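You operate a simulated robot arm through the tools that you are given. There is no shell and no other tool.

You are at the controls of a simulated robot arm. One attempt, no reset.

TASK
Get the intake ready for a suction hose: tank valve shut, pump drained, cap swung aside, drain shut again.
Fine: wait till the pump drain stops running before you turn the cap free. Leave the other controls as they are.

Only the result counts: the job must be done as asked and must still hold three seconds after the hand-in. Knocking over, shifting, dropping, spilling or breaking anything else fails it. A push-on lid holds only when it is set on centred and level and pressed home; a screw cap is set on level and turned clockwise until tight.

THE ROBOT
A 5-joint arm with a two-finger parallel gripper, fixed in place. Base frame: the origin is on the floor under the middle of its stand, x ahead of it, y to its left, z up. Lengths are in mm, angles in rad, forces in N, time in s.
It reaches about 1134 mm from its shoulder. Its first joint turns from -2.601 to 2.601 rad. Payload 1.57 kg.
The tool frame sits at the grasp point between the pads (the TCP): z along the fingers, y along the line on which they close. The tips reach 30 mm beyond it. The gripper opens to 110 mm. The fingers are 24 mm wide and 12 mm thick; the gripper's body (48 by 112 mm) begins 78 mm behind the TCP.
Orientation is told as [roll, pitch, yaw] about the base's x, y, z axes, in that order, counted from this pose: with the fingers straight down and closing along the base's y, the tool's x points along the base's -x, its y along +y and its z along -z.

THE INTERFACE
- The arm moves only by the tool jog_arm. Its argument "steps" is one flat list of numbers, 7 for each row, row after row: the opening, from 0 (shut) to 1 (fully open), then the shift along the base's x, y, z in m, then the turn, a rotation vector about the base's x, y, z in rad. In form: [grip, tx, ty, tz, wx, wy, wz, grip, tx, ty, tz, wx, wy, wz, ...]. A call has 1 to 20 rows; each row shifts and turns the commanded pose from where the row before left it. A row lasts 0.2 s, in which the tool goes at most 50 mm and 0.15 rad; a call with a longer step from one row to the next is refused whole, and so is a gripper value outside its range. Where a pose cannot be reached the arm comes as near as it can. A force on the tool above 90 N (or 10 N above the force at the start of the call, whichever is more), or a blocked arm, ends the call early, and 0.2 s more pass. The fingers move at their own pace (about 153 mm/s each) and stop on an object; they squeeze with about 39 N. The grip force told is the motor's: it shows also when the fingers shut on nothing. Time passes only in rows, and 0.2 s behind the last, so rows that do not move let the fingers close. It gives the time, the measured TCP pose, the force on the tool (base axes), the opening and the grip force at its end, in the units of the frame above (readings bear some noise), with the torque about the TCP (base axes, N m) and any sound that the robot's microphone picked up.
- Cameras (640 x 400 px; columns grow to the right, rows downward): "scene" is fixed at [50.9, -648, 1430.6]; the picture's right is [0.67, -0.74, 0.00], its down [-0.40, -0.36, -0.84] and it looks along [0.63, 0.56, -0.54] (base axes); focal length 357 px, centre (320, 200). "wrist" rides on the gripper at [70, 16, -141] in the tool frame; the picture's right is [-0.23, 0.97, 0.00], its down [-0.85, -0.20, -0.48] and it looks along [-0.47, -0.11, 0.88] (tool axes); focal length 222 px, centre (320, 200). There is no depth. A picture from a camera that has moved, and an enlarged one, comes with that camera's place and axes in the base frame and with its lens.
- grab_frame(camera): a new picture of that camera. The clock stands still meanwhile.
- raise_lower(by): slides the trunk up (or, below 0, down) by that many mm; the arm rides with it, the base frame stays. It gives what a move gives, with no picture.
- close_up(camera, box): a new picture of the part [left, top, right, bottom] of that camera's present view, enlarged. The clock stands still meanwhile.
- close_job(): hands the job in; it is judged then, once.

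Places have to be worked out from the pictures, the camera data and where the tool is seen. Open the gripper and draw the arm clear of the work before you hand the job in, unless the task says otherwise.

The tools are called as name(argument=value, ...) on one line, values as JSON. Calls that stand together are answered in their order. jog_arm: Moves the arm, as the interface text tells. Its arguments: {"type":"object","properties":{"steps":{"type":"array","items":{"type":"number"}}},"required":["steps"]} The other tools are called the same way: raise_lower (by) moves the trunk up or down; grab_frame (camera) takes a picture; close_up (camera, box) takes an enlarged picture of a part of a camera's view; close_job () hands the job in.

At the start:

```text
time: 0.0
eef_pos: [495.1, 397.4, 1148.7]
orientation: [0.0, 0.0, 0.0]
force: [0.7, -0.6, 0.5]
ft_torque: [0.02, -0.01, 0.04]
finger_gap: 109.9
finger_force: 0.1
trunk travel left (down, up): [-883.0, 87.0]
```

scene: 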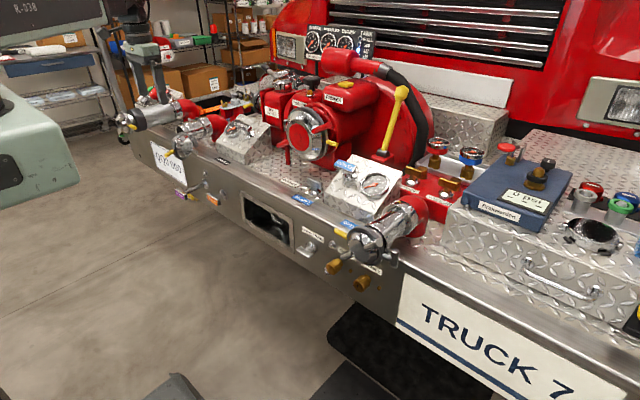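
wrist: 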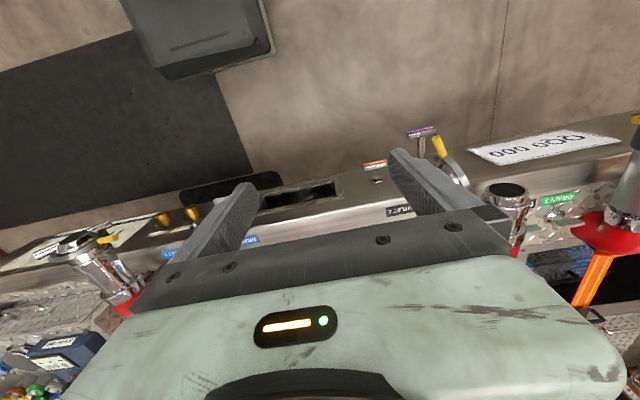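

I start by looking closely at the panel in enlarged pictures, to identify the intake, cap, tank valve and drain.

close_up(camera="scene", box=[100, 40, 300, 165])

close_up(camera="scene", box=[240, 40, 440, 165])

close_up(camera="scene", box=[240, 170, 440, 295])

close_up(camera="scene", box=[120, 130, 320, 255])

close_up(camera="scene", box=[400, 120, 640, 270])

```text
3.20 times, centred on (200, 102) of scene
camera zoom: at [50.9, -648.0, 1430.6], right [0.67, -0.74, 0.0], down [-0.4, -0.36, -0.84], along [0.63, 0.56, -0.54], focal length 1142 px, centre (704, 512)
```

zoom: 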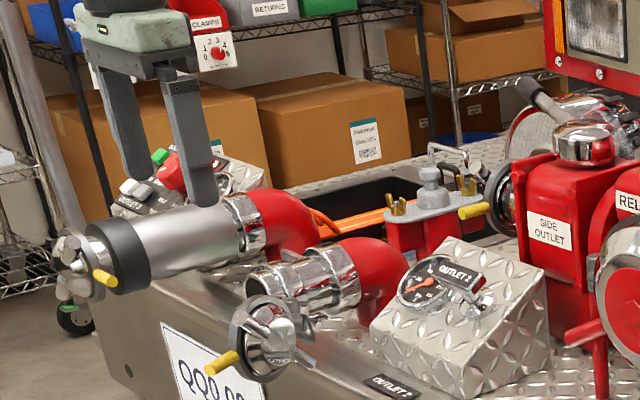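

```text
3.20 times, centred on (340, 102) of scene
camera zoom: at [50.9, -648.0, 1430.6], right [0.67, -0.74, 0.0], down [-0.4, -0.36, -0.84], along [0.63, 0.56, -0.54], focal length 1142 px, centre (256, 512)
```

zoom: 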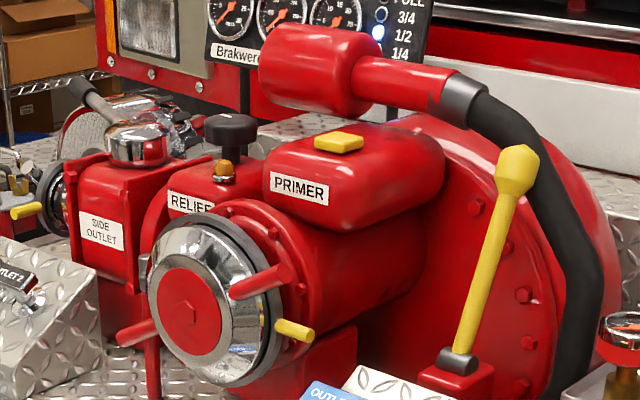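

```text
3.20 times, centred on (340, 232) of scene
camera zoom: at [50.9, -648.0, 1430.6], right [0.67, -0.74, 0.0], down [-0.4, -0.36, -0.84], along [0.63, 0.56, -0.54], focal length 1142 px, centre (256, 96)
```

zoom: 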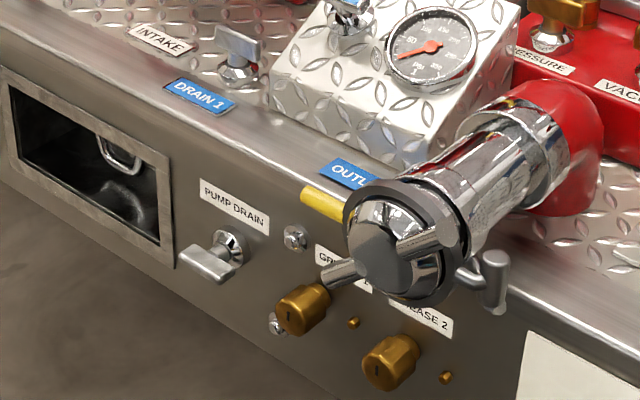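

```text
3.20 times, centred on (220, 192) of scene
camera zoom: at [50.9, -648.0, 1430.6], right [0.67, -0.74, 0.0], down [-0.4, -0.36, -0.84], along [0.63, 0.56, -0.54], focal length 1142 px, centre (640, 224)
```

zoom: 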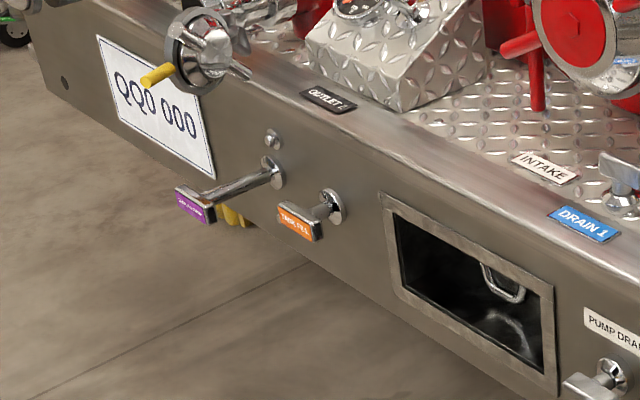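

```text
2.67 times, centred on (520, 195) of scene
camera zoom: at [50.9, -648.0, 1430.6], right [0.67, -0.74, 0.0], down [-0.4, -0.36, -0.84], along [0.63, 0.56, -0.54], focal length 952 px, centre (-213, 213)
```

zoom: 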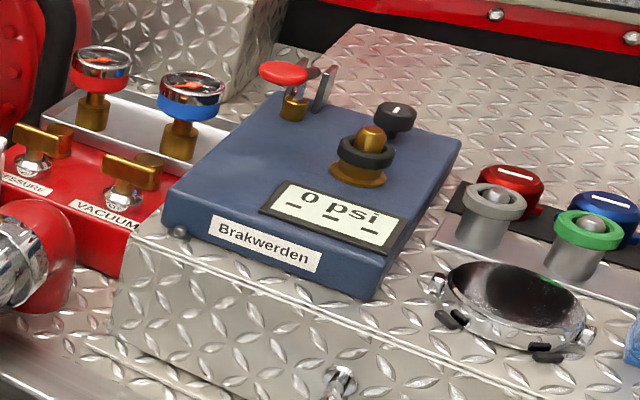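

Two pull handles sit on the bumper face, one purple and one orange. I zoom in on their labels, on the pump drain, and on the intake cap.

close_up(camera="scene", box=[165, 175, 235, 220])

close_up(camera="scene", box=[290, 220, 350, 260])

close_up(camera="scene", box=[265, 95, 355, 175])

close_up(camera="wrist", box=[340, 110, 480, 220])

close_up(camera="scene", box=[270, 160, 350, 210])

close_up(camera="scene", box=[270, 10, 390, 80])

```text
8.89 times, centred on (200, 198) of scene
camera zoom: at [50.9, -648.0, 1430.6], right [0.67, -0.74, 0.0], down [-0.4, -0.36, -0.84], along [0.63, 0.56, -0.54], focal length 3172 px, centre (1387, 222)
```

zoom: 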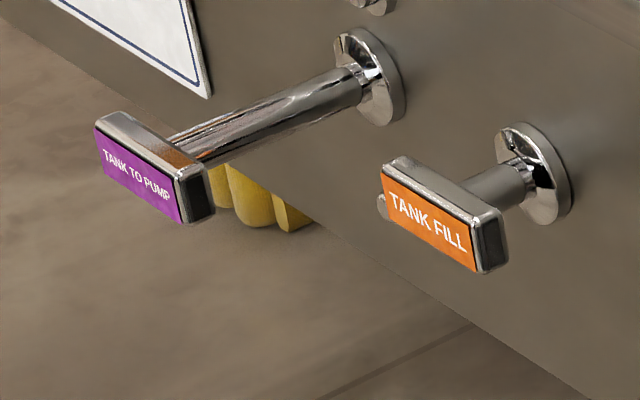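

```text
10.00 times, centred on (320, 240) of scene
camera zoom: at [50.9, -648.0, 1430.6], right [0.67, -0.74, 0.0], down [-0.4, -0.36, -0.84], along [0.63, 0.56, -0.54], focal length 3569 px, centre (320, -200)
```

zoom: 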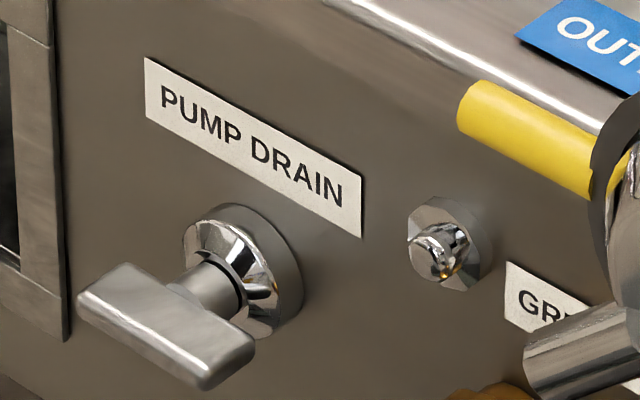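

```text
5.00 times, centred on (310, 135) of scene
camera zoom: at [50.9, -648.0, 1430.6], right [0.67, -0.74, 0.0], down [-0.4, -0.36, -0.84], along [0.63, 0.56, -0.54], focal length 1784 px, centre (370, 525)
```

zoom: 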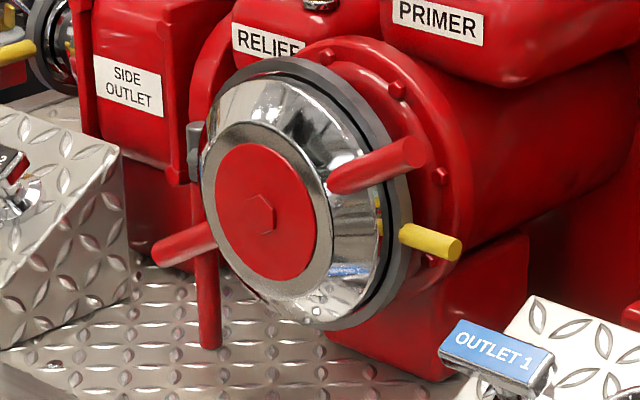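

```text
3.64 times, centred on (410, 165) of wrist
camera zoom: at [426.5, 413.9, 1291.4], right [0.23, 0.97, 0.0], down [0.85, -0.2, 0.48], along [0.47, -0.11, -0.88], focal length 808 px, centre (-7, 327)
```

zoom: 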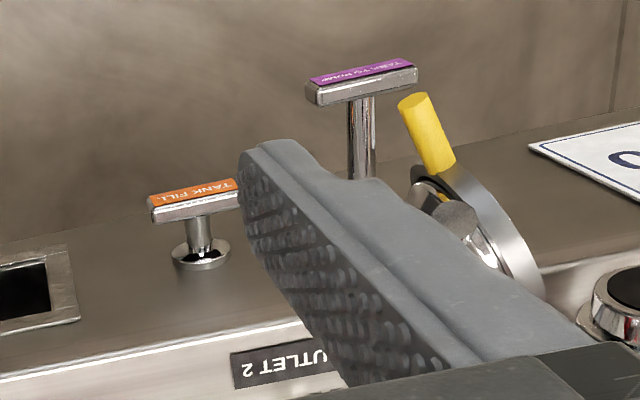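

```text
8.00 times, centred on (310, 185) of scene
camera zoom: at [50.9, -648.0, 1430.6], right [0.67, -0.74, 0.0], down [-0.4, -0.36, -0.84], along [0.63, 0.56, -0.54], focal length 2855 px, centre (400, 320)
```

zoom: 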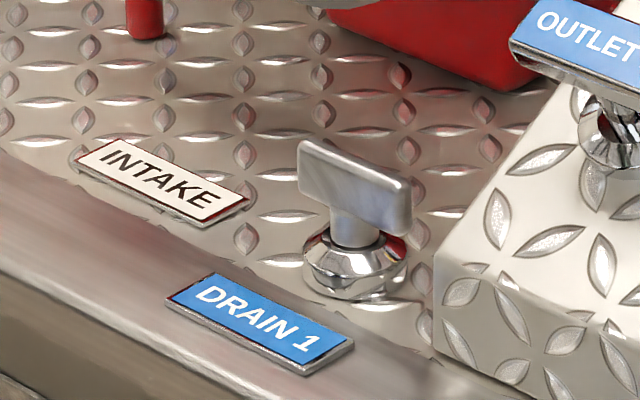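

```text
5.33 times, centred on (330, 45) of scene
camera zoom: at [50.9, -648.0, 1430.6], right [0.67, -0.74, 0.0], down [-0.4, -0.36, -0.84], along [0.63, 0.56, -0.54], focal length 1904 px, centre (267, 1027)
```

zoom: 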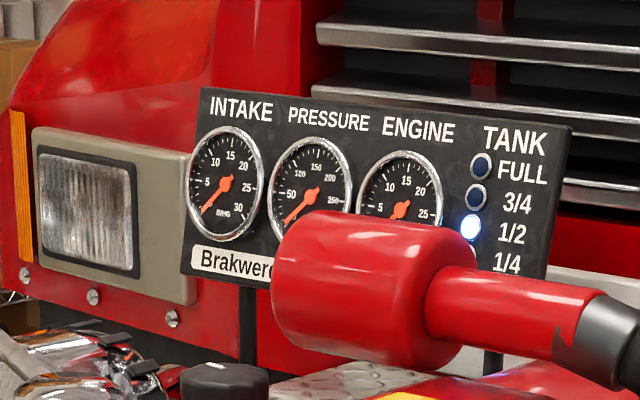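

Readings so far: the purple TANK TO PUMP handle is pulled out at about (625, 670, 624), the bumper face is at x≈740, the PUMP DRAIN wing is at about (694, 4, 632), and the big intake cap is at roughly (908, 232, 917). I move the wrist camera to a forward-looking pose to see these better.

jog_arm(steps=[1, -0.002, -0.04, -0.021, 0, 0, 0.035, 1, -0.002, -0.04, -0.021, 0, 0, 0.035, 1, -0.002, -0.04, -0.021, 0, 0, 0.035, 1, -0.002, -0.04, -0.021, 0, 0, 0.035, 1, -0.002, -0.04, -0.021, 0, 0, 0.035, 1, -0.002, -0.04, -0.021, 0, 0, 0.035, 1, -0.002, -0.04, -0.021, 0, 0, 0.035, 1, 0, 0, 0, 0.0317, -0.127, 0, 1, 0, 0, 0, 0.0317, -0.127, 0, 1, 0, 0, 0, 0.0317, -0.127, 0, 1, 0, 0, 0, 0.0317, -0.127, 0, 1, 0, 0, 0, 0.0317, -0.127, 0, 1, 0, 0, 0, 0.0317, -0.127, 0])

grab_frame(camera="wrist")

grab_frame(camera="scene")

```text
time: 2.8
eef_pos: [712.9, 199.5, 1219.1]
orientation: [-0.002, -0.785, 0.246]
force: [-0.9, -0.1, 0.3]
ft_torque: [-0.01, 0.04, -0.02]
finger_gap: 109.9
finger_force: 0.0
out of reach, approached as far as the arm can: row 1, 2, 3, 4, 5, 6, 7, 8, 9, 10, 11, 12, 13
trunk travel left (down, up): [-883.0, 87.0]
```

```text
taken
camera wrist: at [565.0, 177.9, 1270.4], right [-0.08, 0.98, 0.16], down [0.31, -0.13, 0.94], along [0.95, 0.12, -0.29], focal length 222 px, centre (320, 200)
```

wrist: 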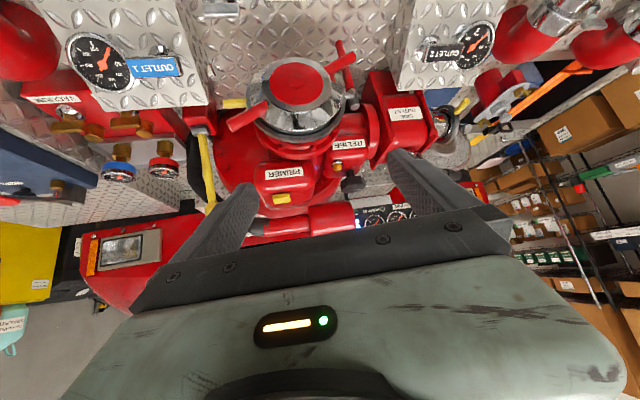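

```text
taken
```

scene: 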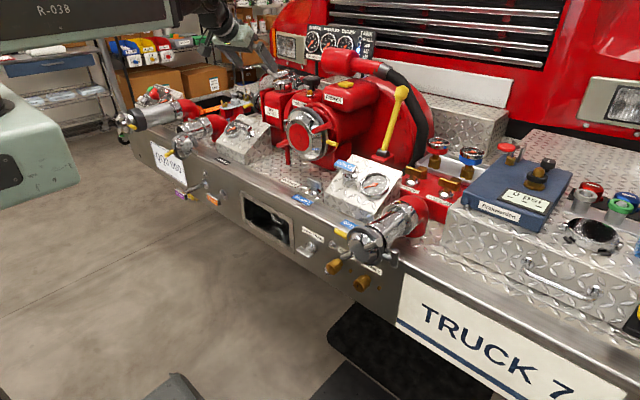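

The arm stopped at its near limit, but the view is useful. I enlarge the intake cap and its surroundings.

close_up(camera="wrist", box=[210, 20, 390, 160])

close_up(camera="wrist", box=[200, 0, 300, 60])

close_up(camera="scene", box=[100, 0, 300, 125])

```text
2.86 times, centred on (300, 90) of wrist
camera zoom: at [565.0, 177.9, 1270.4], right [-0.08, 0.98, 0.16], down [0.31, -0.13, 0.94], along [0.95, 0.12, -0.29], focal length 635 px, centre (377, 514)
```

zoom: 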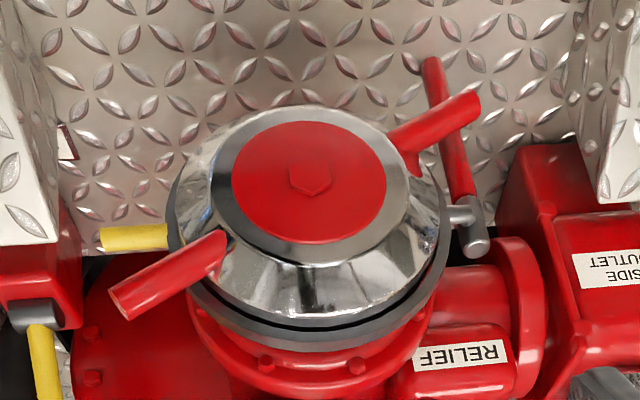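

```text
6.40 times, centred on (250, 30) of wrist
camera zoom: at [565.0, 177.9, 1270.4], right [-0.08, 0.98, 0.16], down [0.31, -0.13, 0.94], along [0.95, 0.12, -0.29], focal length 1422 px, centre (768, 1288)
```

zoom: 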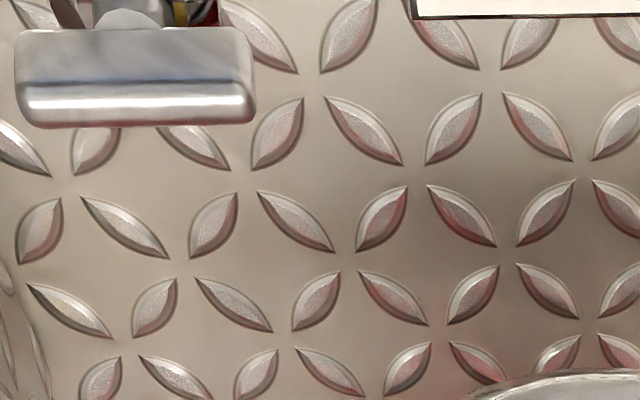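

```text
3.20 times, centred on (200, 62) of scene
camera zoom: at [50.9, -648.0, 1430.6], right [0.67, -0.74, 0.0], down [-0.4, -0.36, -0.84], along [0.63, 0.56, -0.54], focal length 1142 px, centre (704, 640)
```

zoom: 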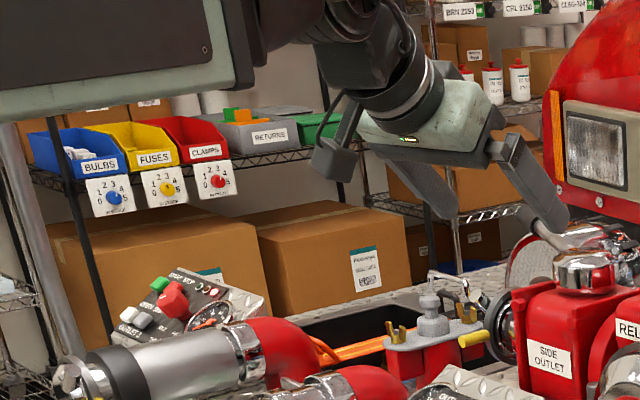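

Cap centre triangulates to about (893, 215, 929). Its lug tips are near (912, 89, 1000) and (912, 341, 857), the yellow pull stub is at (934, 73–118, 930), and the hinge is on the +y side. I test with one small row how the commanded pose follows after the out-of-reach move.

jog_arm(steps=[1, -0.011, 0.0435, 0.01, 0, 0, 0.061])

```text
time: 3.2
eef_pos: [702.1, 243.7, 1219.7]
orientation: [-0.001, -0.788, 0.308]
force: [0.3, -0.9, -0.4]
ft_torque: [0.0, 0.0, -0.03]
finger_gap: 109.9
finger_force: 0.0
out of reach, approached as far as the arm can: row 1
trunk travel left (down, up): [-883.0, 87.0]
```

The commanded pose does follow the measured one. I test which directions are limited with a small outward and upward step.

jog_arm(steps=[1, 0, 0, -0.03, 0, 0, 0])

jog_arm(steps=[1, -0.04, -0.012, 0, 0, 0, 0])

```text
time: 3.6
eef_pos: [702.4, 243.1, 1219.5]
orientation: [0.0, -0.784, 0.308]
force: [0.1, 0.8, -0.1]
ft_torque: [-0.01, 0.0, 0.03]
finger_gap: 109.8
finger_force: 0.1
out of reach, approached as far as the arm can: row 1
trunk travel left (down, up): [-883.0, 87.0]
```

```text
time: 4.0
eef_pos: [696.2, 243.7, 1218.4]
orientation: [0.0, -0.784, 0.305]
force: [-0.2, -0.8, 0.5]
ft_torque: [-0.04, 0.01, 0.02]
finger_gap: 110.0
finger_force: 0.1
out of reach, approached as far as the arm can: row 1
trunk travel left (down, up): [-883.0, 87.0]
```

Little motion resulted, so I check whether the out-of-reach command is being remembered by stepping straight up, which is free space.

jog_arm(steps=[1, 0, 0, 0.05, 0, 0, 0, 1, 0, 0, 0.05, 0, 0, 0])

```text
time: 4.6
eef_pos: [699.6, 244.4, 1219.5]
orientation: [-0.001, -0.788, 0.305]
force: [0.0, 0.3, 0.5]
ft_torque: [-0.01, 0.01, -0.01]
finger_gap: 110.0
finger_force: 0.1
out of reach, approached as far as the arm can: row 1, 2
trunk travel left (down, up): [-883.0, 87.0]
```

The command is remembered, so I bring it back to where the arm actually is, about (700, 244, 1220).

jog_arm(steps=[1, 0.0386, 0.0136, 0.0197, 0, 0, 0, 1, 0.0386, 0.0136, 0.0197, 0, 0, 0, 1, 0.0386, 0.0136, 0.0197, 0, 0, 0, 1, 0.0386, 0.0136, 0.0197, 0, 0, 0, 1, 0.0386, 0.0136, 0.0197, 0, 0, 0, 1, 0.0386, 0.0136, 0.0197, 0, 0, 0, 1, 0.0386, 0.0136, 0.0197, 0, 0, 0])

```text
time: 6.2
eef_pos: [972.7, 339.9, 1220.0]
orientation: [0.0, -0.788, 0.306]
force: [-0.2, -0.3, 0.0]
ft_torque: [-0.01, 0.01, 0.02]
finger_gap: 110.0
finger_force: 0.1
out of reach, approached as far as the arm can: row 1, 2, 3, 4, 5, 6, 7
trunk travel left (down, up): [-883.0, 87.0]
```

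The height never follows my commands: it depends only on pitch and trunk, so the arm is horizontally articulated with the wrist pitch axis at z≈1390 and about 241 mm to the TCP. I back out in -x to find the inner reach limit.

jog_arm(steps=[1, -0.048, 0, 0, 0, 0, 0, 1, -0.048, 0, 0, 0, 0, 0, 1, -0.048, 0, 0, 0, 0, 0, 1, -0.048, 0, 0, 0, 0, 0, 1, -0.048, 0, 0, 0, 0, 0, 1, -0.048, 0, 0, 0, 0, 0, 1, -0.048, 0, 0, 0, 0, 0])

jog_arm(steps=[1, -0.03, 0, 0, 0, 0, 0, 1, -0.03, 0, 0, 0, 0, 0, 1, -0.03, 0, 0, 0, 0, 0])

grab_frame(camera="scene")

```text
time: 7.8
eef_pos: [642.2, 347.3, 1219.2]
orientation: [-0.002, -0.782, 0.306]
force: [-0.1, 0.4, -0.1]
ft_torque: [-0.03, 0.0, -0.01]
finger_gap: 110.0
finger_force: 0.0
out of reach, approached as far as the arm can: row 7
trunk travel left (down, up): [-883.0, 87.0]
```

```text
time: 8.6
eef_pos: [608.6, 391.6, 1219.5]
orientation: [-0.001, -0.783, 0.306]
force: [-0.1, -0.5, 0.8]
ft_torque: [0.01, -0.02, 0.02]
finger_gap: 110.1
finger_force: 0.0
out of reach, approached as far as the arm can: row 1, 2, 3
trunk travel left (down, up): [-883.0, 87.0]
```

```text
taken
```

scene: 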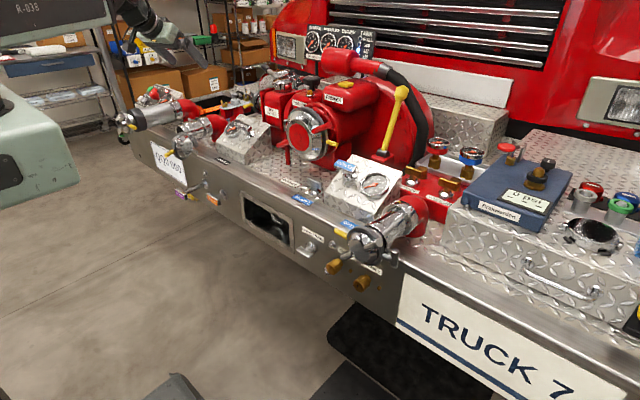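

The inner limit of the wrist is about 562 mm radius, while any yaw or pitch is free and height comes from the trunk. I swing left to about (450, 640) facing +x, then lower the trunk to look at the TANK TO PUMP handle.

jog_arm(steps=[1, -0.0227, 0.0355, 0, 0, 0, -0.0437, 1, -0.0227, 0.0355, 0, 0, 0, -0.0437, 1, -0.0227, 0.0355, 0, 0, 0, -0.0437, 1, -0.0227, 0.0355, 0, 0, 0, -0.0437, 1, -0.0227, 0.0355, 0, 0, 0, -0.0437, 1, -0.0227, 0.0355, 0, 0, 0, -0.0437, 1, -0.0227, 0.0355, 0, 0, 0, -0.0437])

raise_lower(by=-490)

grab_frame(camera="wrist")

grab_frame(camera="scene")

```text
time: 10.2
eef_pos: [449.5, 640.5, 1219.3]
orientation: [-0.001, -0.786, 0.0]
force: [0.1, -0.1, 0.1]
ft_torque: [0.0, -0.01, 0.02]
finger_gap: 110.2
finger_force: 0.2
trunk travel left (down, up): [-883.0, 87.0]
```

```text
refused: -490 is not a number from -400 to 400
```

```text
taken
camera wrist: at [301.7, 655.3, 1270.2], right [0.16, 0.97, 0.16], down [0.27, -0.2, 0.94], along [0.95, -0.11, -0.29], focal length 222 px, centre (320, 200)
```

wrist: 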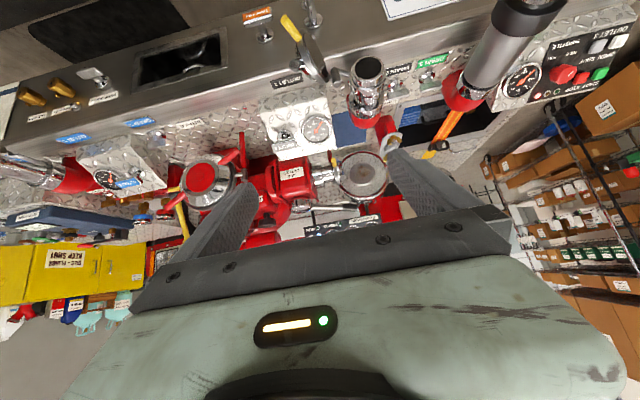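

```text
taken
```

scene: 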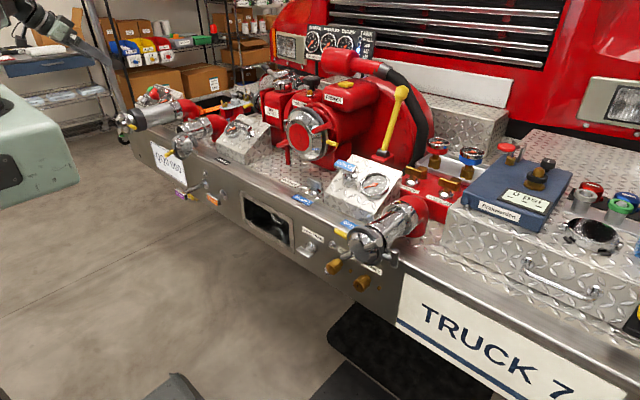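

The pose is now exact with no reach warnings. Trunk steps are limited to 400 mm, so I lower by 400 and then 90 and look again.

raise_lower(by=-400)

raise_lower(by=-90)

grab_frame(camera="wrist")

grab_frame(camera="scene")

```text
time: 14.0
eef_pos: [450.7, 637.3, 819.3]
orientation: [0.0, -0.785, 0.0]
force: [-0.4, -0.7, 0.1]
ft_torque: [-0.02, 0.0, 0.03]
finger_gap: 109.9
finger_force: 0.0
trunk travel left (down, up): [-483.0, 487.0]
```

```text
time: 15.3
eef_pos: [450.8, 638.9, 729.6]
orientation: [-0.001, -0.786, 0.002]
force: [0.7, -0.2, 0.5]
ft_torque: [-0.01, 0.0, 0.04]
finger_gap: 110.1
finger_force: 0.0
trunk travel left (down, up): [-393.0, 577.0]
```

```text
taken
camera wrist: at [301.9, 654.3, 780.4], right [0.16, 0.97, 0.16], down [0.27, -0.2, 0.94], along [0.95, -0.11, -0.29], focal length 222 px, centre (320, 200)
```

wrist: 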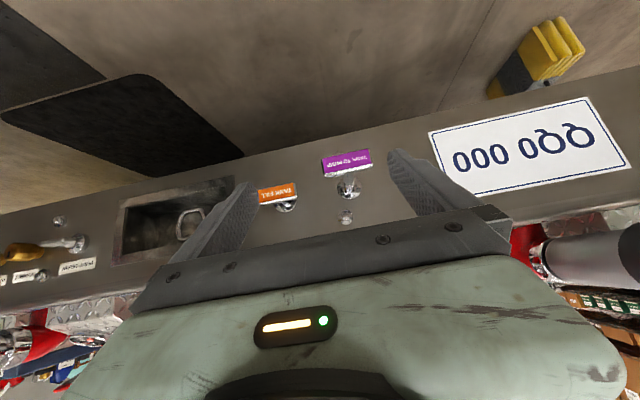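

```text
taken
```

scene: 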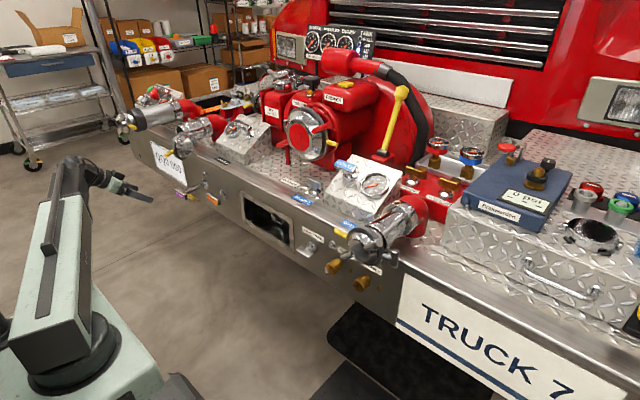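

The purple label shows near the centre of the wrist view. I enlarge both views to refine the handle's position.

close_up(camera="wrist", box=[240, 130, 400, 230])

close_up(camera="wrist", box=[0, 190, 130, 300])

close_up(camera="scene", box=[20, 150, 180, 250])

```text
4.00 times, centred on (320, 180) of wrist
camera zoom: at [301.9, 654.3, 780.4], right [0.16, 0.97, 0.16], down [0.27, -0.2, 0.94], along [0.95, -0.11, -0.29], focal length 888 px, centre (320, 280)
```

zoom: 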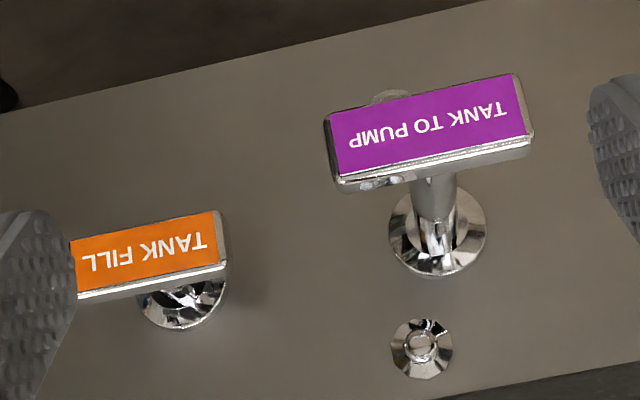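

```text
3.64 times, centred on (65, 245) of wrist
camera zoom: at [301.9, 654.3, 780.4], right [0.16, 0.97, 0.16], down [0.27, -0.2, 0.94], along [0.95, -0.11, -0.29], focal length 808 px, centre (1247, 36)
```

zoom: 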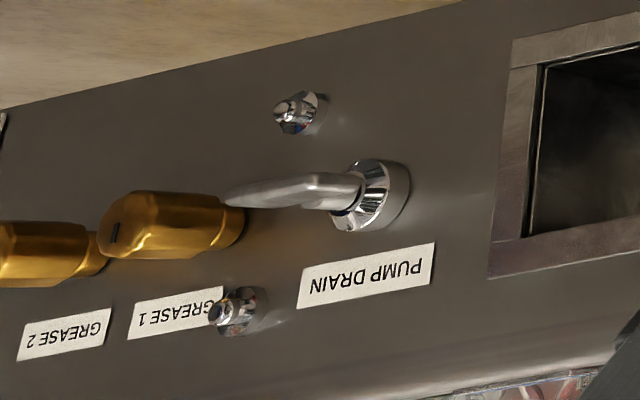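

```text
4.00 times, centred on (100, 200) of scene
camera zoom: at [50.9, -648.0, 1430.6], right [0.67, -0.74, 0.0], down [-0.4, -0.36, -0.84], along [0.63, 0.56, -0.54], focal length 1428 px, centre (1200, 200)
```

zoom: 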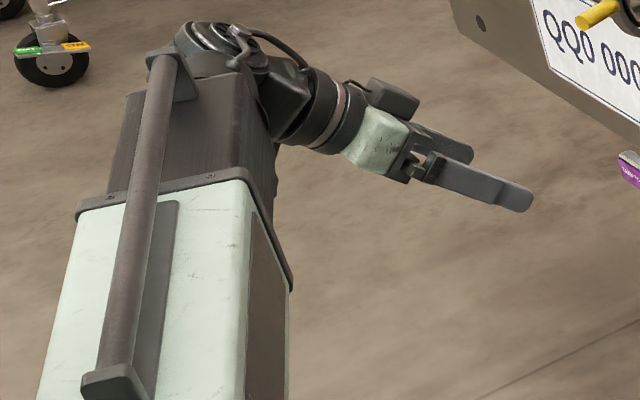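

The telescoping arm is clear of everything, and the handle axis is at y≈669, z≈630 with its face at x≈620. I lower 270 mm, then pitch the fingers to horizontal and close them, still short of the handle.

raise_lower(by=-270)

jog_arm(steps=[0, 0.008, 0.005, 0.0237, 0, -0.1309, 0, 0, 0.008, 0.005, 0.0262, 0, -0.1309, 0, 0, 0.008, 0.005, 0.0283, 0, -0.1309, 0, 0, 0.008, 0.005, 0.0299, 0, -0.1309, 0, 0, 0.008, 0.005, 0.0309, 0, -0.1309, 0, 0, 0.008, 0.005, 0.0315, 0, -0.1309, 0])

grab_frame(camera="wrist")

close_up(camera="scene", box=[70, 110, 270, 235])

```text
time: 18.0
eef_pos: [449.6, 638.4, 459.6]
orientation: [-0.001, -0.785, 0.001]
force: [0.0, -0.2, 0.2]
ft_torque: [-0.02, -0.01, 0.02]
finger_gap: 110.0
finger_force: 0.0
trunk travel left (down, up): [-123.0, 847.0]
```

```text
time: 19.4
eef_pos: [497.3, 669.2, 629.2]
orientation: [-2.961, -1.567, 2.962]
force: [0.2, 1.0, 0.7]
ft_torque: [0.04, 0.02, 0.0]
finger_gap: 0.0
finger_force: 20.9
trunk travel left (down, up): [-123.0, 847.0]
```

```text
taken
camera wrist: at [357.8, 684.1, 558.6], right [0.0, 0.97, 0.23], down [-0.48, -0.2, 0.85], along [0.88, -0.11, 0.47], focal length 222 px, centre (320, 200)
```

wrist: 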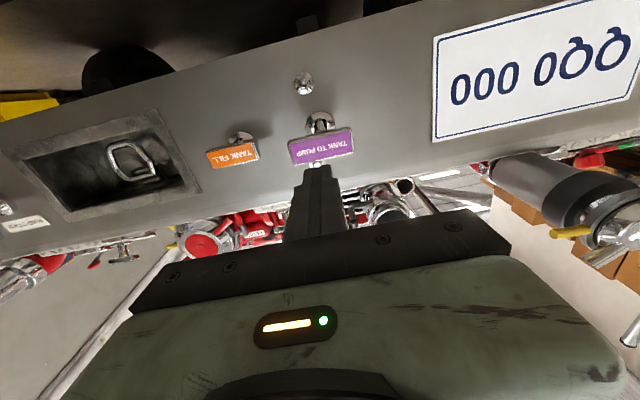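

```text
3.20 times, centred on (170, 172) of scene
camera zoom: at [50.9, -648.0, 1430.6], right [0.67, -0.74, 0.0], down [-0.4, -0.36, -0.84], along [0.63, 0.56, -0.54], focal length 1142 px, centre (800, 288)
```

zoom: 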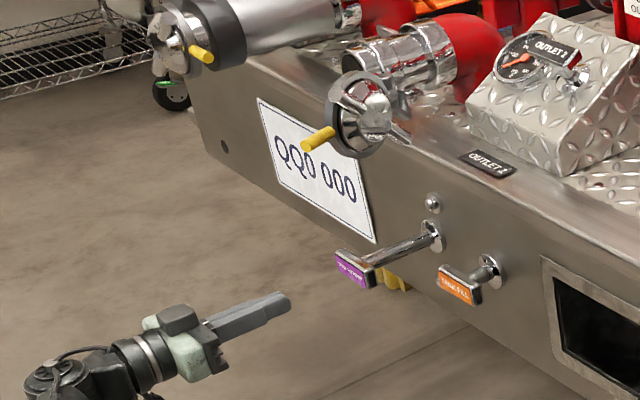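

Aligned at y≈669, z≈629 with the label confirmed at about (620, 669, 629). I push along +x, slowly after contact.

jog_arm(steps=[0, 0.04, 0, 0, 0, 0, 0, 0, 0.04, 0, 0, 0, 0, 0, 0, 0.012, 0, 0, 0, 0, 0, 0, 0.012, 0, 0, 0, 0, 0, 0, 0.012, 0, 0, 0, 0, 0, 0, 0.012, 0, 0, 0, 0, 0, 0, 0.012, 0, 0, 0, 0, 0, 0, 0.012, 0, 0, 0, 0, 0])

close_up(camera="scene", box=[120, 150, 280, 250])

```text
time: 21.2
eef_pos: [650.4, 668.9, 628.3]
orientation: [-2.926, -1.567, 2.922]
force: [-0.9, 0.0, -0.6]
ft_torque: [0.0, 0.01, 0.05]
finger_gap: 0.0
finger_force: 20.6
trunk travel left (down, up): [-123.0, 847.0]
```

```text
4.00 times, centred on (200, 200) of scene
camera zoom: at [50.9, -648.0, 1430.6], right [0.67, -0.74, 0.0], down [-0.4, -0.36, -0.84], along [0.63, 0.56, -0.54], focal length 1428 px, centre (800, 200)
```

zoom: 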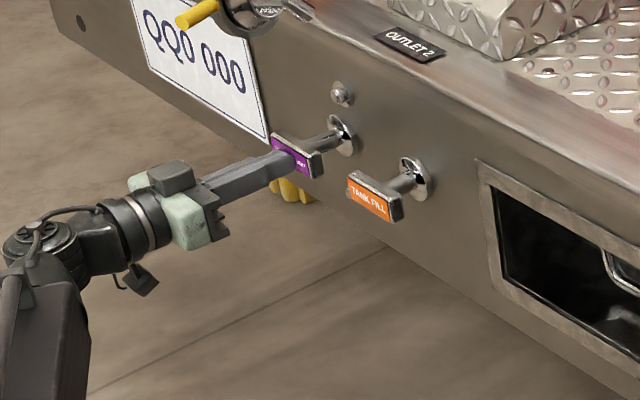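

The handle is sliding in with almost no resistance. I push on in small steps until it bottoms out.

jog_arm(steps=[0, 0.008, 0, 0, 0, 0, 0, 0, 0.008, 0, 0, 0, 0, 0, 0, 0.006, 0, 0, 0, 0, 0, 0, 0.006, 0, 0, 0, 0, 0])

close_up(camera="scene", box=[120, 150, 280, 250])

```text
time: 21.9
eef_pos: [657.8, 669.1, 628.5]
orientation: [1.38, -1.57, -1.38]
force: [-25.4, -6.1, 2.1]
ft_torque: [-0.19, -0.11, -0.17]
finger_gap: 0.0
finger_force: 21.1
trunk travel left (down, up): [-123.0, 847.0]
stopped in row 3: the force on the tool passed its limit at 103 N (the readings are from after the stop); the commanded pose is now the measured one
```

```text
4.00 times, centred on (200, 200) of scene
camera zoom: at [50.9, -648.0, 1430.6], right [0.67, -0.74, 0.0], down [-0.4, -0.36, -0.84], along [0.63, 0.56, -0.54], focal length 1428 px, centre (800, 200)
```

zoom: 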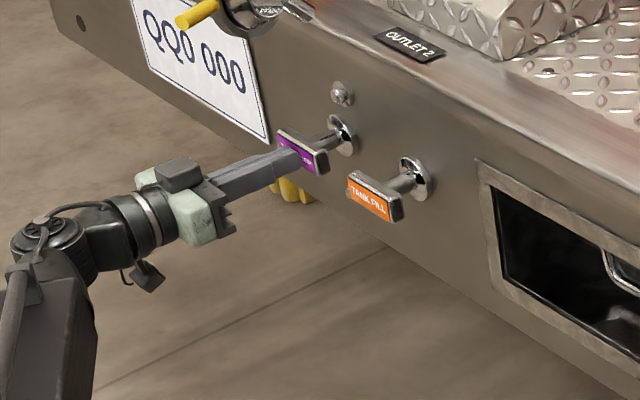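

The tank valve handle bottomed out with its tip at x≈688, level with the orange one, so it is shut. I back off, turn the tool about 52° to the right, and move along to look at the pump drain from its left side.

jog_arm(steps=[0, -0.02, 0, 0, 0, 0, 0, 0, -0.045, 0, 0, 0, 0, 0, 0, -0.045, 0, 0, 0, 0, 0, 0, -0.045, 0, 0, 0, 0, 0, 0, -0.0127, -0.027, 0, 0, 0, -0.1286, 0, -0.0127, -0.027, 0, 0, 0, -0.1286, 0, -0.0127, -0.027, 0, 0, 0, -0.1286, 0, -0.0127, -0.027, 0, 0, 0, -0.1286, 0, -0.0127, -0.027, 0, 0, 0, -0.1286, 0, -0.0127, -0.027, 0, 0, 0, -0.1286, 0, -0.0127, -0.027, 0, 0, 0, -0.1286])

jog_arm(steps=[0, 0.0279, -0.0336, 0, 0, 0, 0, 0, 0.0279, -0.0336, 0, 0, 0, 0, 0, 0.0279, -0.0336, 0, 0, 0, 0, 0, 0.0279, -0.0336, 0, 0, 0, 0, 0, 0.0279, -0.0336, 0, 0, 0, 0, 0, 0.0279, -0.0336, 0, 0, 0, 0, 0, 0.0279, -0.0336, 0, 0, 0, 0, 0, 0.0279, -0.0336, 0, 0, 0, 0])

grab_frame(camera="wrist")

grab_frame(camera="scene")

```text
time: 24.3
eef_pos: [486.3, 454.0, 626.8]
orientation: [0.486, -1.569, -1.342]
force: [-1.4, 0.4, -0.6]
ft_torque: [-0.01, -0.02, 0.02]
finger_gap: 0.0
finger_force: 21.1
out of reach, approached as far as the arm can: row 10, 11
trunk travel left (down, up): [-123.0, 847.0]
```

```text
time: 26.1
eef_pos: [710.6, 183.9, 626.8]
orientation: [0.161, -1.567, -1.064]
force: [0.4, 0.4, 0.1]
ft_torque: [0.02, -0.01, 0.02]
finger_gap: 0.0
finger_force: 21.8
trunk travel left (down, up): [-123.0, 847.0]
```

```text
taken
camera wrist: at [636.7, 304.3, 557.9], right [0.76, 0.6, 0.23], down [-0.45, 0.25, 0.86], along [0.46, -0.76, 0.46], focal length 222 px, centre (320, 200)
```

wrist: 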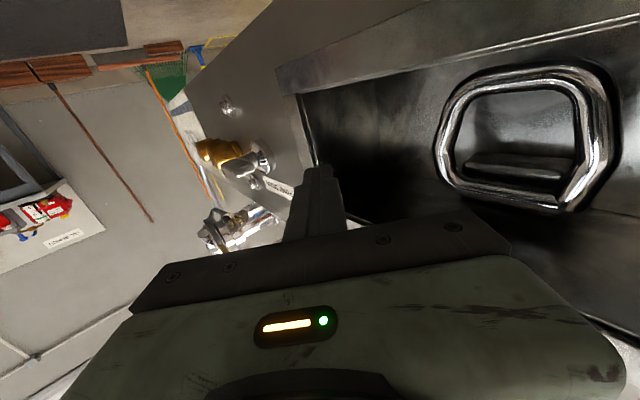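

```text
taken
```

scene: 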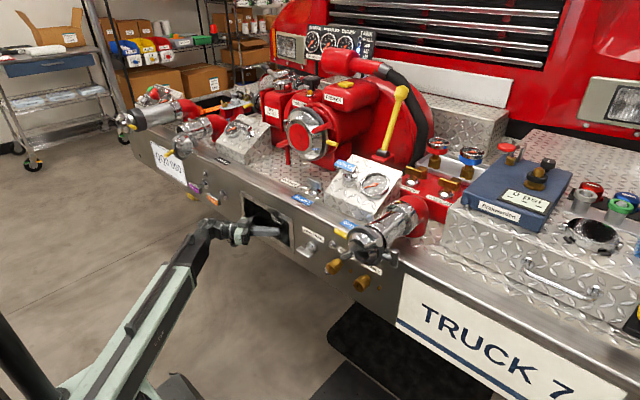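

The wrist hit its yaw range briefly, so the tool sits at (711, 184), close to the recess but touching nothing. I move it back away from the bumper to about (645, 110) and look at the drain.

jog_arm(steps=[0, -0.035, -0.005, 0, 0, 0, 0, 0, -0.0155, -0.0345, 0, 0, 0, 0, 0, -0.0155, -0.0345, 0, 0, 0, 0])

grab_frame(camera="wrist")

close_up(camera="scene", box=[220, 190, 380, 290])

```text
time: 26.9
eef_pos: [643.6, 109.7, 626.5]
orientation: [0.145, -1.567, -1.048]
force: [-0.9, -0.7, 0.9]
ft_torque: [0.0, -0.03, 0.03]
finger_gap: 0.1
finger_force: 21.6
trunk travel left (down, up): [-123.0, 847.0]
```

```text
taken
camera wrist: at [569.7, 230.5, 557.9], right [0.76, 0.6, 0.23], down [-0.45, 0.25, 0.86], along [0.46, -0.76, 0.46], focal length 222 px, centre (320, 200)
```

wrist: 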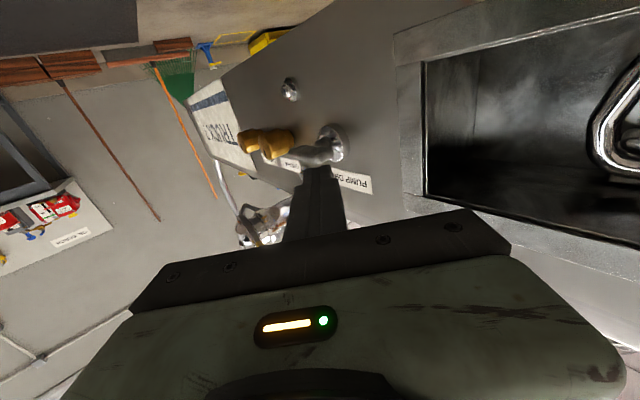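

```text
4.00 times, centred on (300, 240) of scene
camera zoom: at [50.9, -648.0, 1430.6], right [0.67, -0.74, 0.0], down [-0.4, -0.36, -0.84], along [0.63, 0.56, -0.54], focal length 1428 px, centre (400, 40)
```

zoom: 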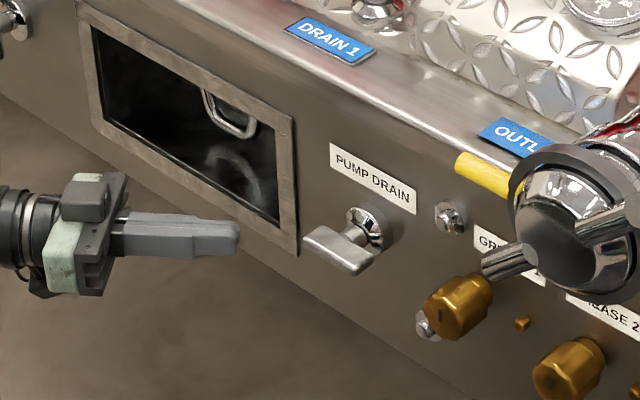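

I enlarge the wrist view of the drain handle to fix its geometry.

close_up(camera="wrist", box=[230, 60, 390, 200])

close_up(camera="scene", box=[285, 225, 335, 260])

```text
2.86 times, centred on (310, 130) of wrist
camera zoom: at [569.7, 230.5, 557.9], right [0.76, 0.6, 0.23], down [-0.45, 0.25, 0.86], along [0.46, -0.76, 0.46], focal length 635 px, centre (349, 400)
```

zoom: 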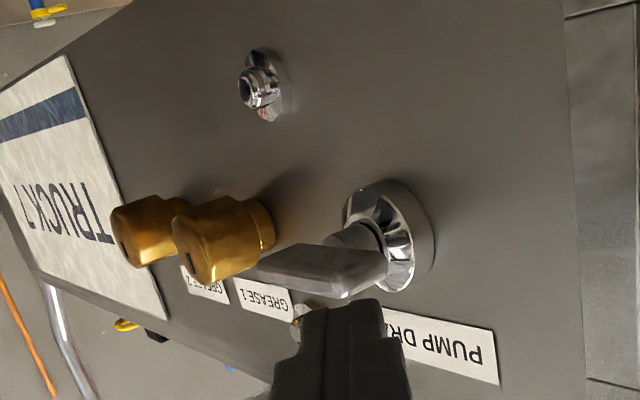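

```text
11.43 times, centred on (310, 242) of scene
camera zoom: at [50.9, -648.0, 1430.6], right [0.67, -0.74, 0.0], down [-0.4, -0.36, -0.84], along [0.63, 0.56, -0.54], focal length 4079 px, centre (434, -286)
```

zoom: 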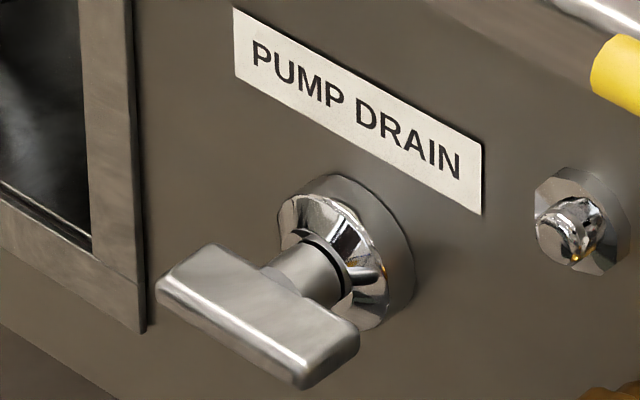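

The drain hub triangulates to (741, 13, 628), with its wing bar at x≈702 spanning y −24 to 46. I raise 35 mm and move the closed fingers over the bar's left end, so I can press it down (anticlockwise) under the jog's force limit.

raise_lower(by=35)

jog_arm(steps=[0, 0.0245, -0.0291, 0, 0, 0, 0, 0, 0.0245, -0.0291, 0, 0, 0, 0])

grab_frame(camera="wrist")

close_up(camera="scene", box=[250, 200, 350, 265])

```text
time: 27.7
eef_pos: [643.7, 111.6, 661.5]
orientation: [0.167, -1.567, -1.069]
force: [0.2, -0.1, -0.1]
ft_torque: [0.02, 0.02, 0.0]
finger_gap: 0.0
finger_force: 21.6
trunk travel left (down, up): [-158.0, 812.0]
```

```text
time: 28.3
eef_pos: [692.9, 51.8, 660.4]
orientation: [0.13, -1.566, -1.029]
force: [-0.2, -0.2, 0.1]
ft_torque: [0.01, 0.03, 0.06]
finger_gap: 0.0
finger_force: 20.7
trunk travel left (down, up): [-158.0, 812.0]
```

```text
taken
camera wrist: at [619.1, 172.2, 592.9], right [0.76, 0.6, 0.23], down [-0.45, 0.25, 0.86], along [0.46, -0.76, 0.46], focal length 222 px, centre (320, 200)
```

wrist: 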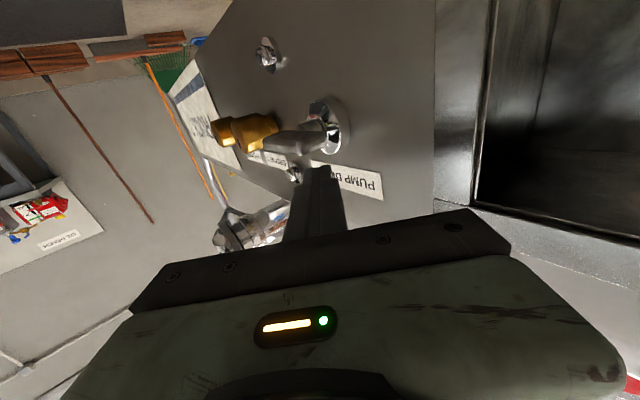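

```text
6.15 times, centred on (300, 232) of scene
camera zoom: at [50.9, -648.0, 1430.6], right [0.67, -0.74, 0.0], down [-0.4, -0.36, -0.84], along [0.63, 0.56, -0.54], focal length 2196 px, centre (443, 0)
```

zoom: 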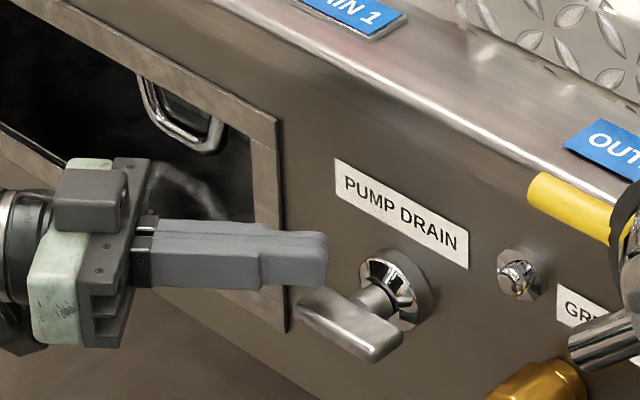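

The fingertips sit above the bar's left end. I pitch them down in small rows to press that end down and watch the force.

jog_arm(steps=[0, 0, 0, -0.006, 0.0196, 0.0155, 0, 0, 0, 0, -0.006, 0.0196, 0.0155, 0, 0, 0, 0, -0.006, 0.0196, 0.0155, 0, 0, 0, 0, -0.006, 0.0196, 0.0155, 0])

close_up(camera="scene", box=[250, 200, 350, 265])

close_up(camera="wrist", box=[200, 20, 440, 200])

```text
time: 29.3
eef_pos: [692.7, 53.0, 638.4]
orientation: [0.008, -1.466, -0.908]
force: [1.4, 0.9, 3.7]
ft_torque: [-0.07, -0.04, 0.01]
finger_gap: 0.0
finger_force: 21.2
trunk travel left (down, up): [-158.0, 812.0]
```

```text
6.15 times, centred on (300, 232) of scene
camera zoom: at [50.9, -648.0, 1430.6], right [0.67, -0.74, 0.0], down [-0.4, -0.36, -0.84], along [0.63, 0.56, -0.54], focal length 2196 px, centre (443, 0)
```

zoom: 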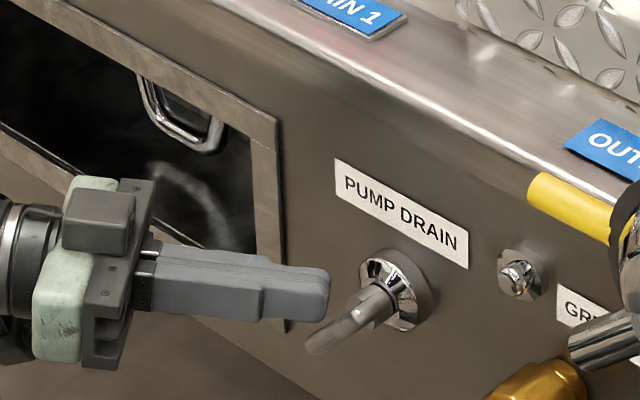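

```text
2.22 times, centred on (320, 110) of wrist
camera zoom: at [614.6, 177.4, 583.7], right [0.78, 0.58, 0.23], down [-0.4, 0.18, 0.9], along [0.49, -0.79, 0.37], focal length 494 px, centre (320, 400)
```

zoom: 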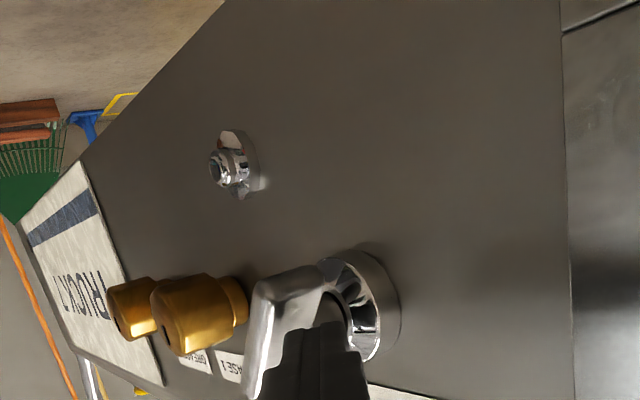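

The bar turns easily in this direction. I press it further down the same way.

jog_arm(steps=[0, 0, 0, -0.006, 0.0196, 0.0155, 0, 0, 0, 0, -0.006, 0.0196, 0.0155, 0, 0, 0, 0, -0.006, 0.0196, 0.0155, 0, 0, 0, 0, -0.006, 0.0196, 0.0155, 0])

close_up(camera="scene", box=[250, 200, 350, 265])

close_up(camera="wrist", box=[200, 20, 440, 200])

```text
time: 30.3
eef_pos: [692.9, 52.3, 613.9]
orientation: [0.0, -1.363, -0.903]
force: [-0.6, 0.4, 1.1]
ft_torque: [-0.04, 0.03, -0.02]
finger_gap: 0.1
finger_force: 21.4
trunk travel left (down, up): [-158.0, 812.0]
```

```text
6.15 times, centred on (300, 232) of scene
camera zoom: at [50.9, -648.0, 1430.6], right [0.67, -0.74, 0.0], down [-0.4, -0.36, -0.84], along [0.63, 0.56, -0.54], focal length 2196 px, centre (443, 0)
```

zoom: 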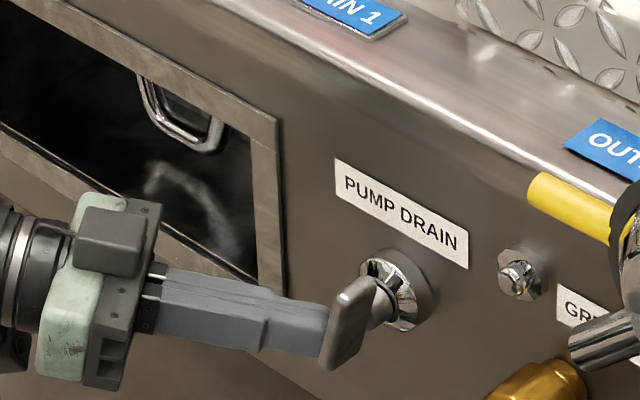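

```text
2.22 times, centred on (320, 110) of wrist
camera zoom: at [611.9, 181.3, 575.0], right [0.79, 0.57, 0.22], down [-0.34, 0.11, 0.93], along [0.51, -0.82, 0.28], focal length 494 px, centre (320, 400)
```

zoom: 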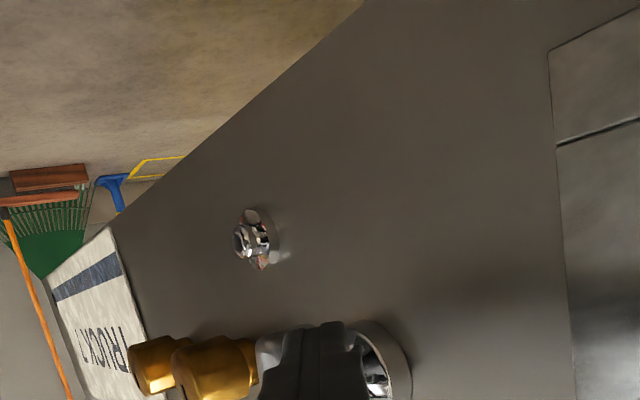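

The bar is about 65–70° round and still no sound of water. I push its lower end sideways (−y) in small rows to finish the quarter turn.

jog_arm(steps=[0, 0, -0.005, 0, 0, 0, 0, 0, 0, -0.005, 0, 0, 0, 0, 0, 0, -0.004, 0, 0, 0, 0])

close_up(camera="scene", box=[250, 200, 350, 265])

close_up(camera="wrist", box=[200, 20, 440, 200])

```text
time: 31.1
eef_pos: [693.3, 46.0, 612.8]
orientation: [0.002, -1.365, -0.892]
force: [-27.6, 79.2, -11.8]
ft_torque: [0.03, 0.03, 0.07]
finger_gap: 0.0
finger_force: 20.9
trunk travel left (down, up): [-158.0, 812.0]
```

```text
6.15 times, centred on (300, 232) of scene
camera zoom: at [50.9, -648.0, 1430.6], right [0.67, -0.74, 0.0], down [-0.4, -0.36, -0.84], along [0.63, 0.56, -0.54], focal length 2196 px, centre (443, 0)
```

zoom: 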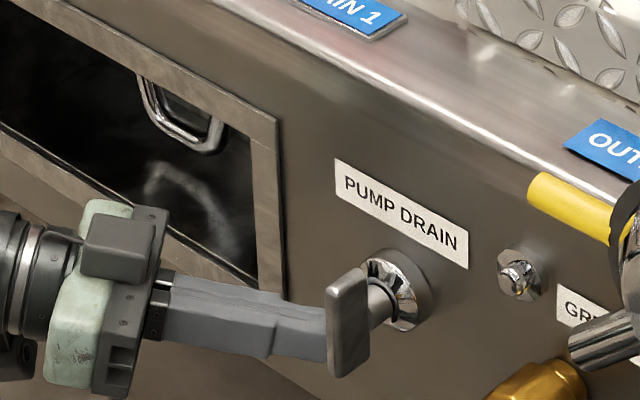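

```text
2.22 times, centred on (320, 110) of wrist
camera zoom: at [610.6, 174.0, 574.3], right [0.79, 0.58, 0.22], down [-0.34, 0.1, 0.93], along [0.52, -0.81, 0.28], focal length 494 px, centre (320, 400)
```

zoom: 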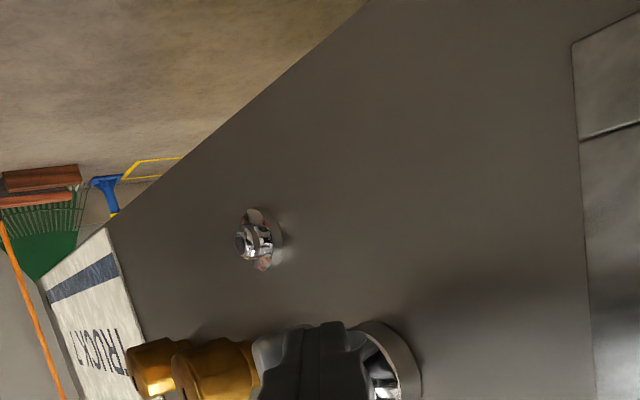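

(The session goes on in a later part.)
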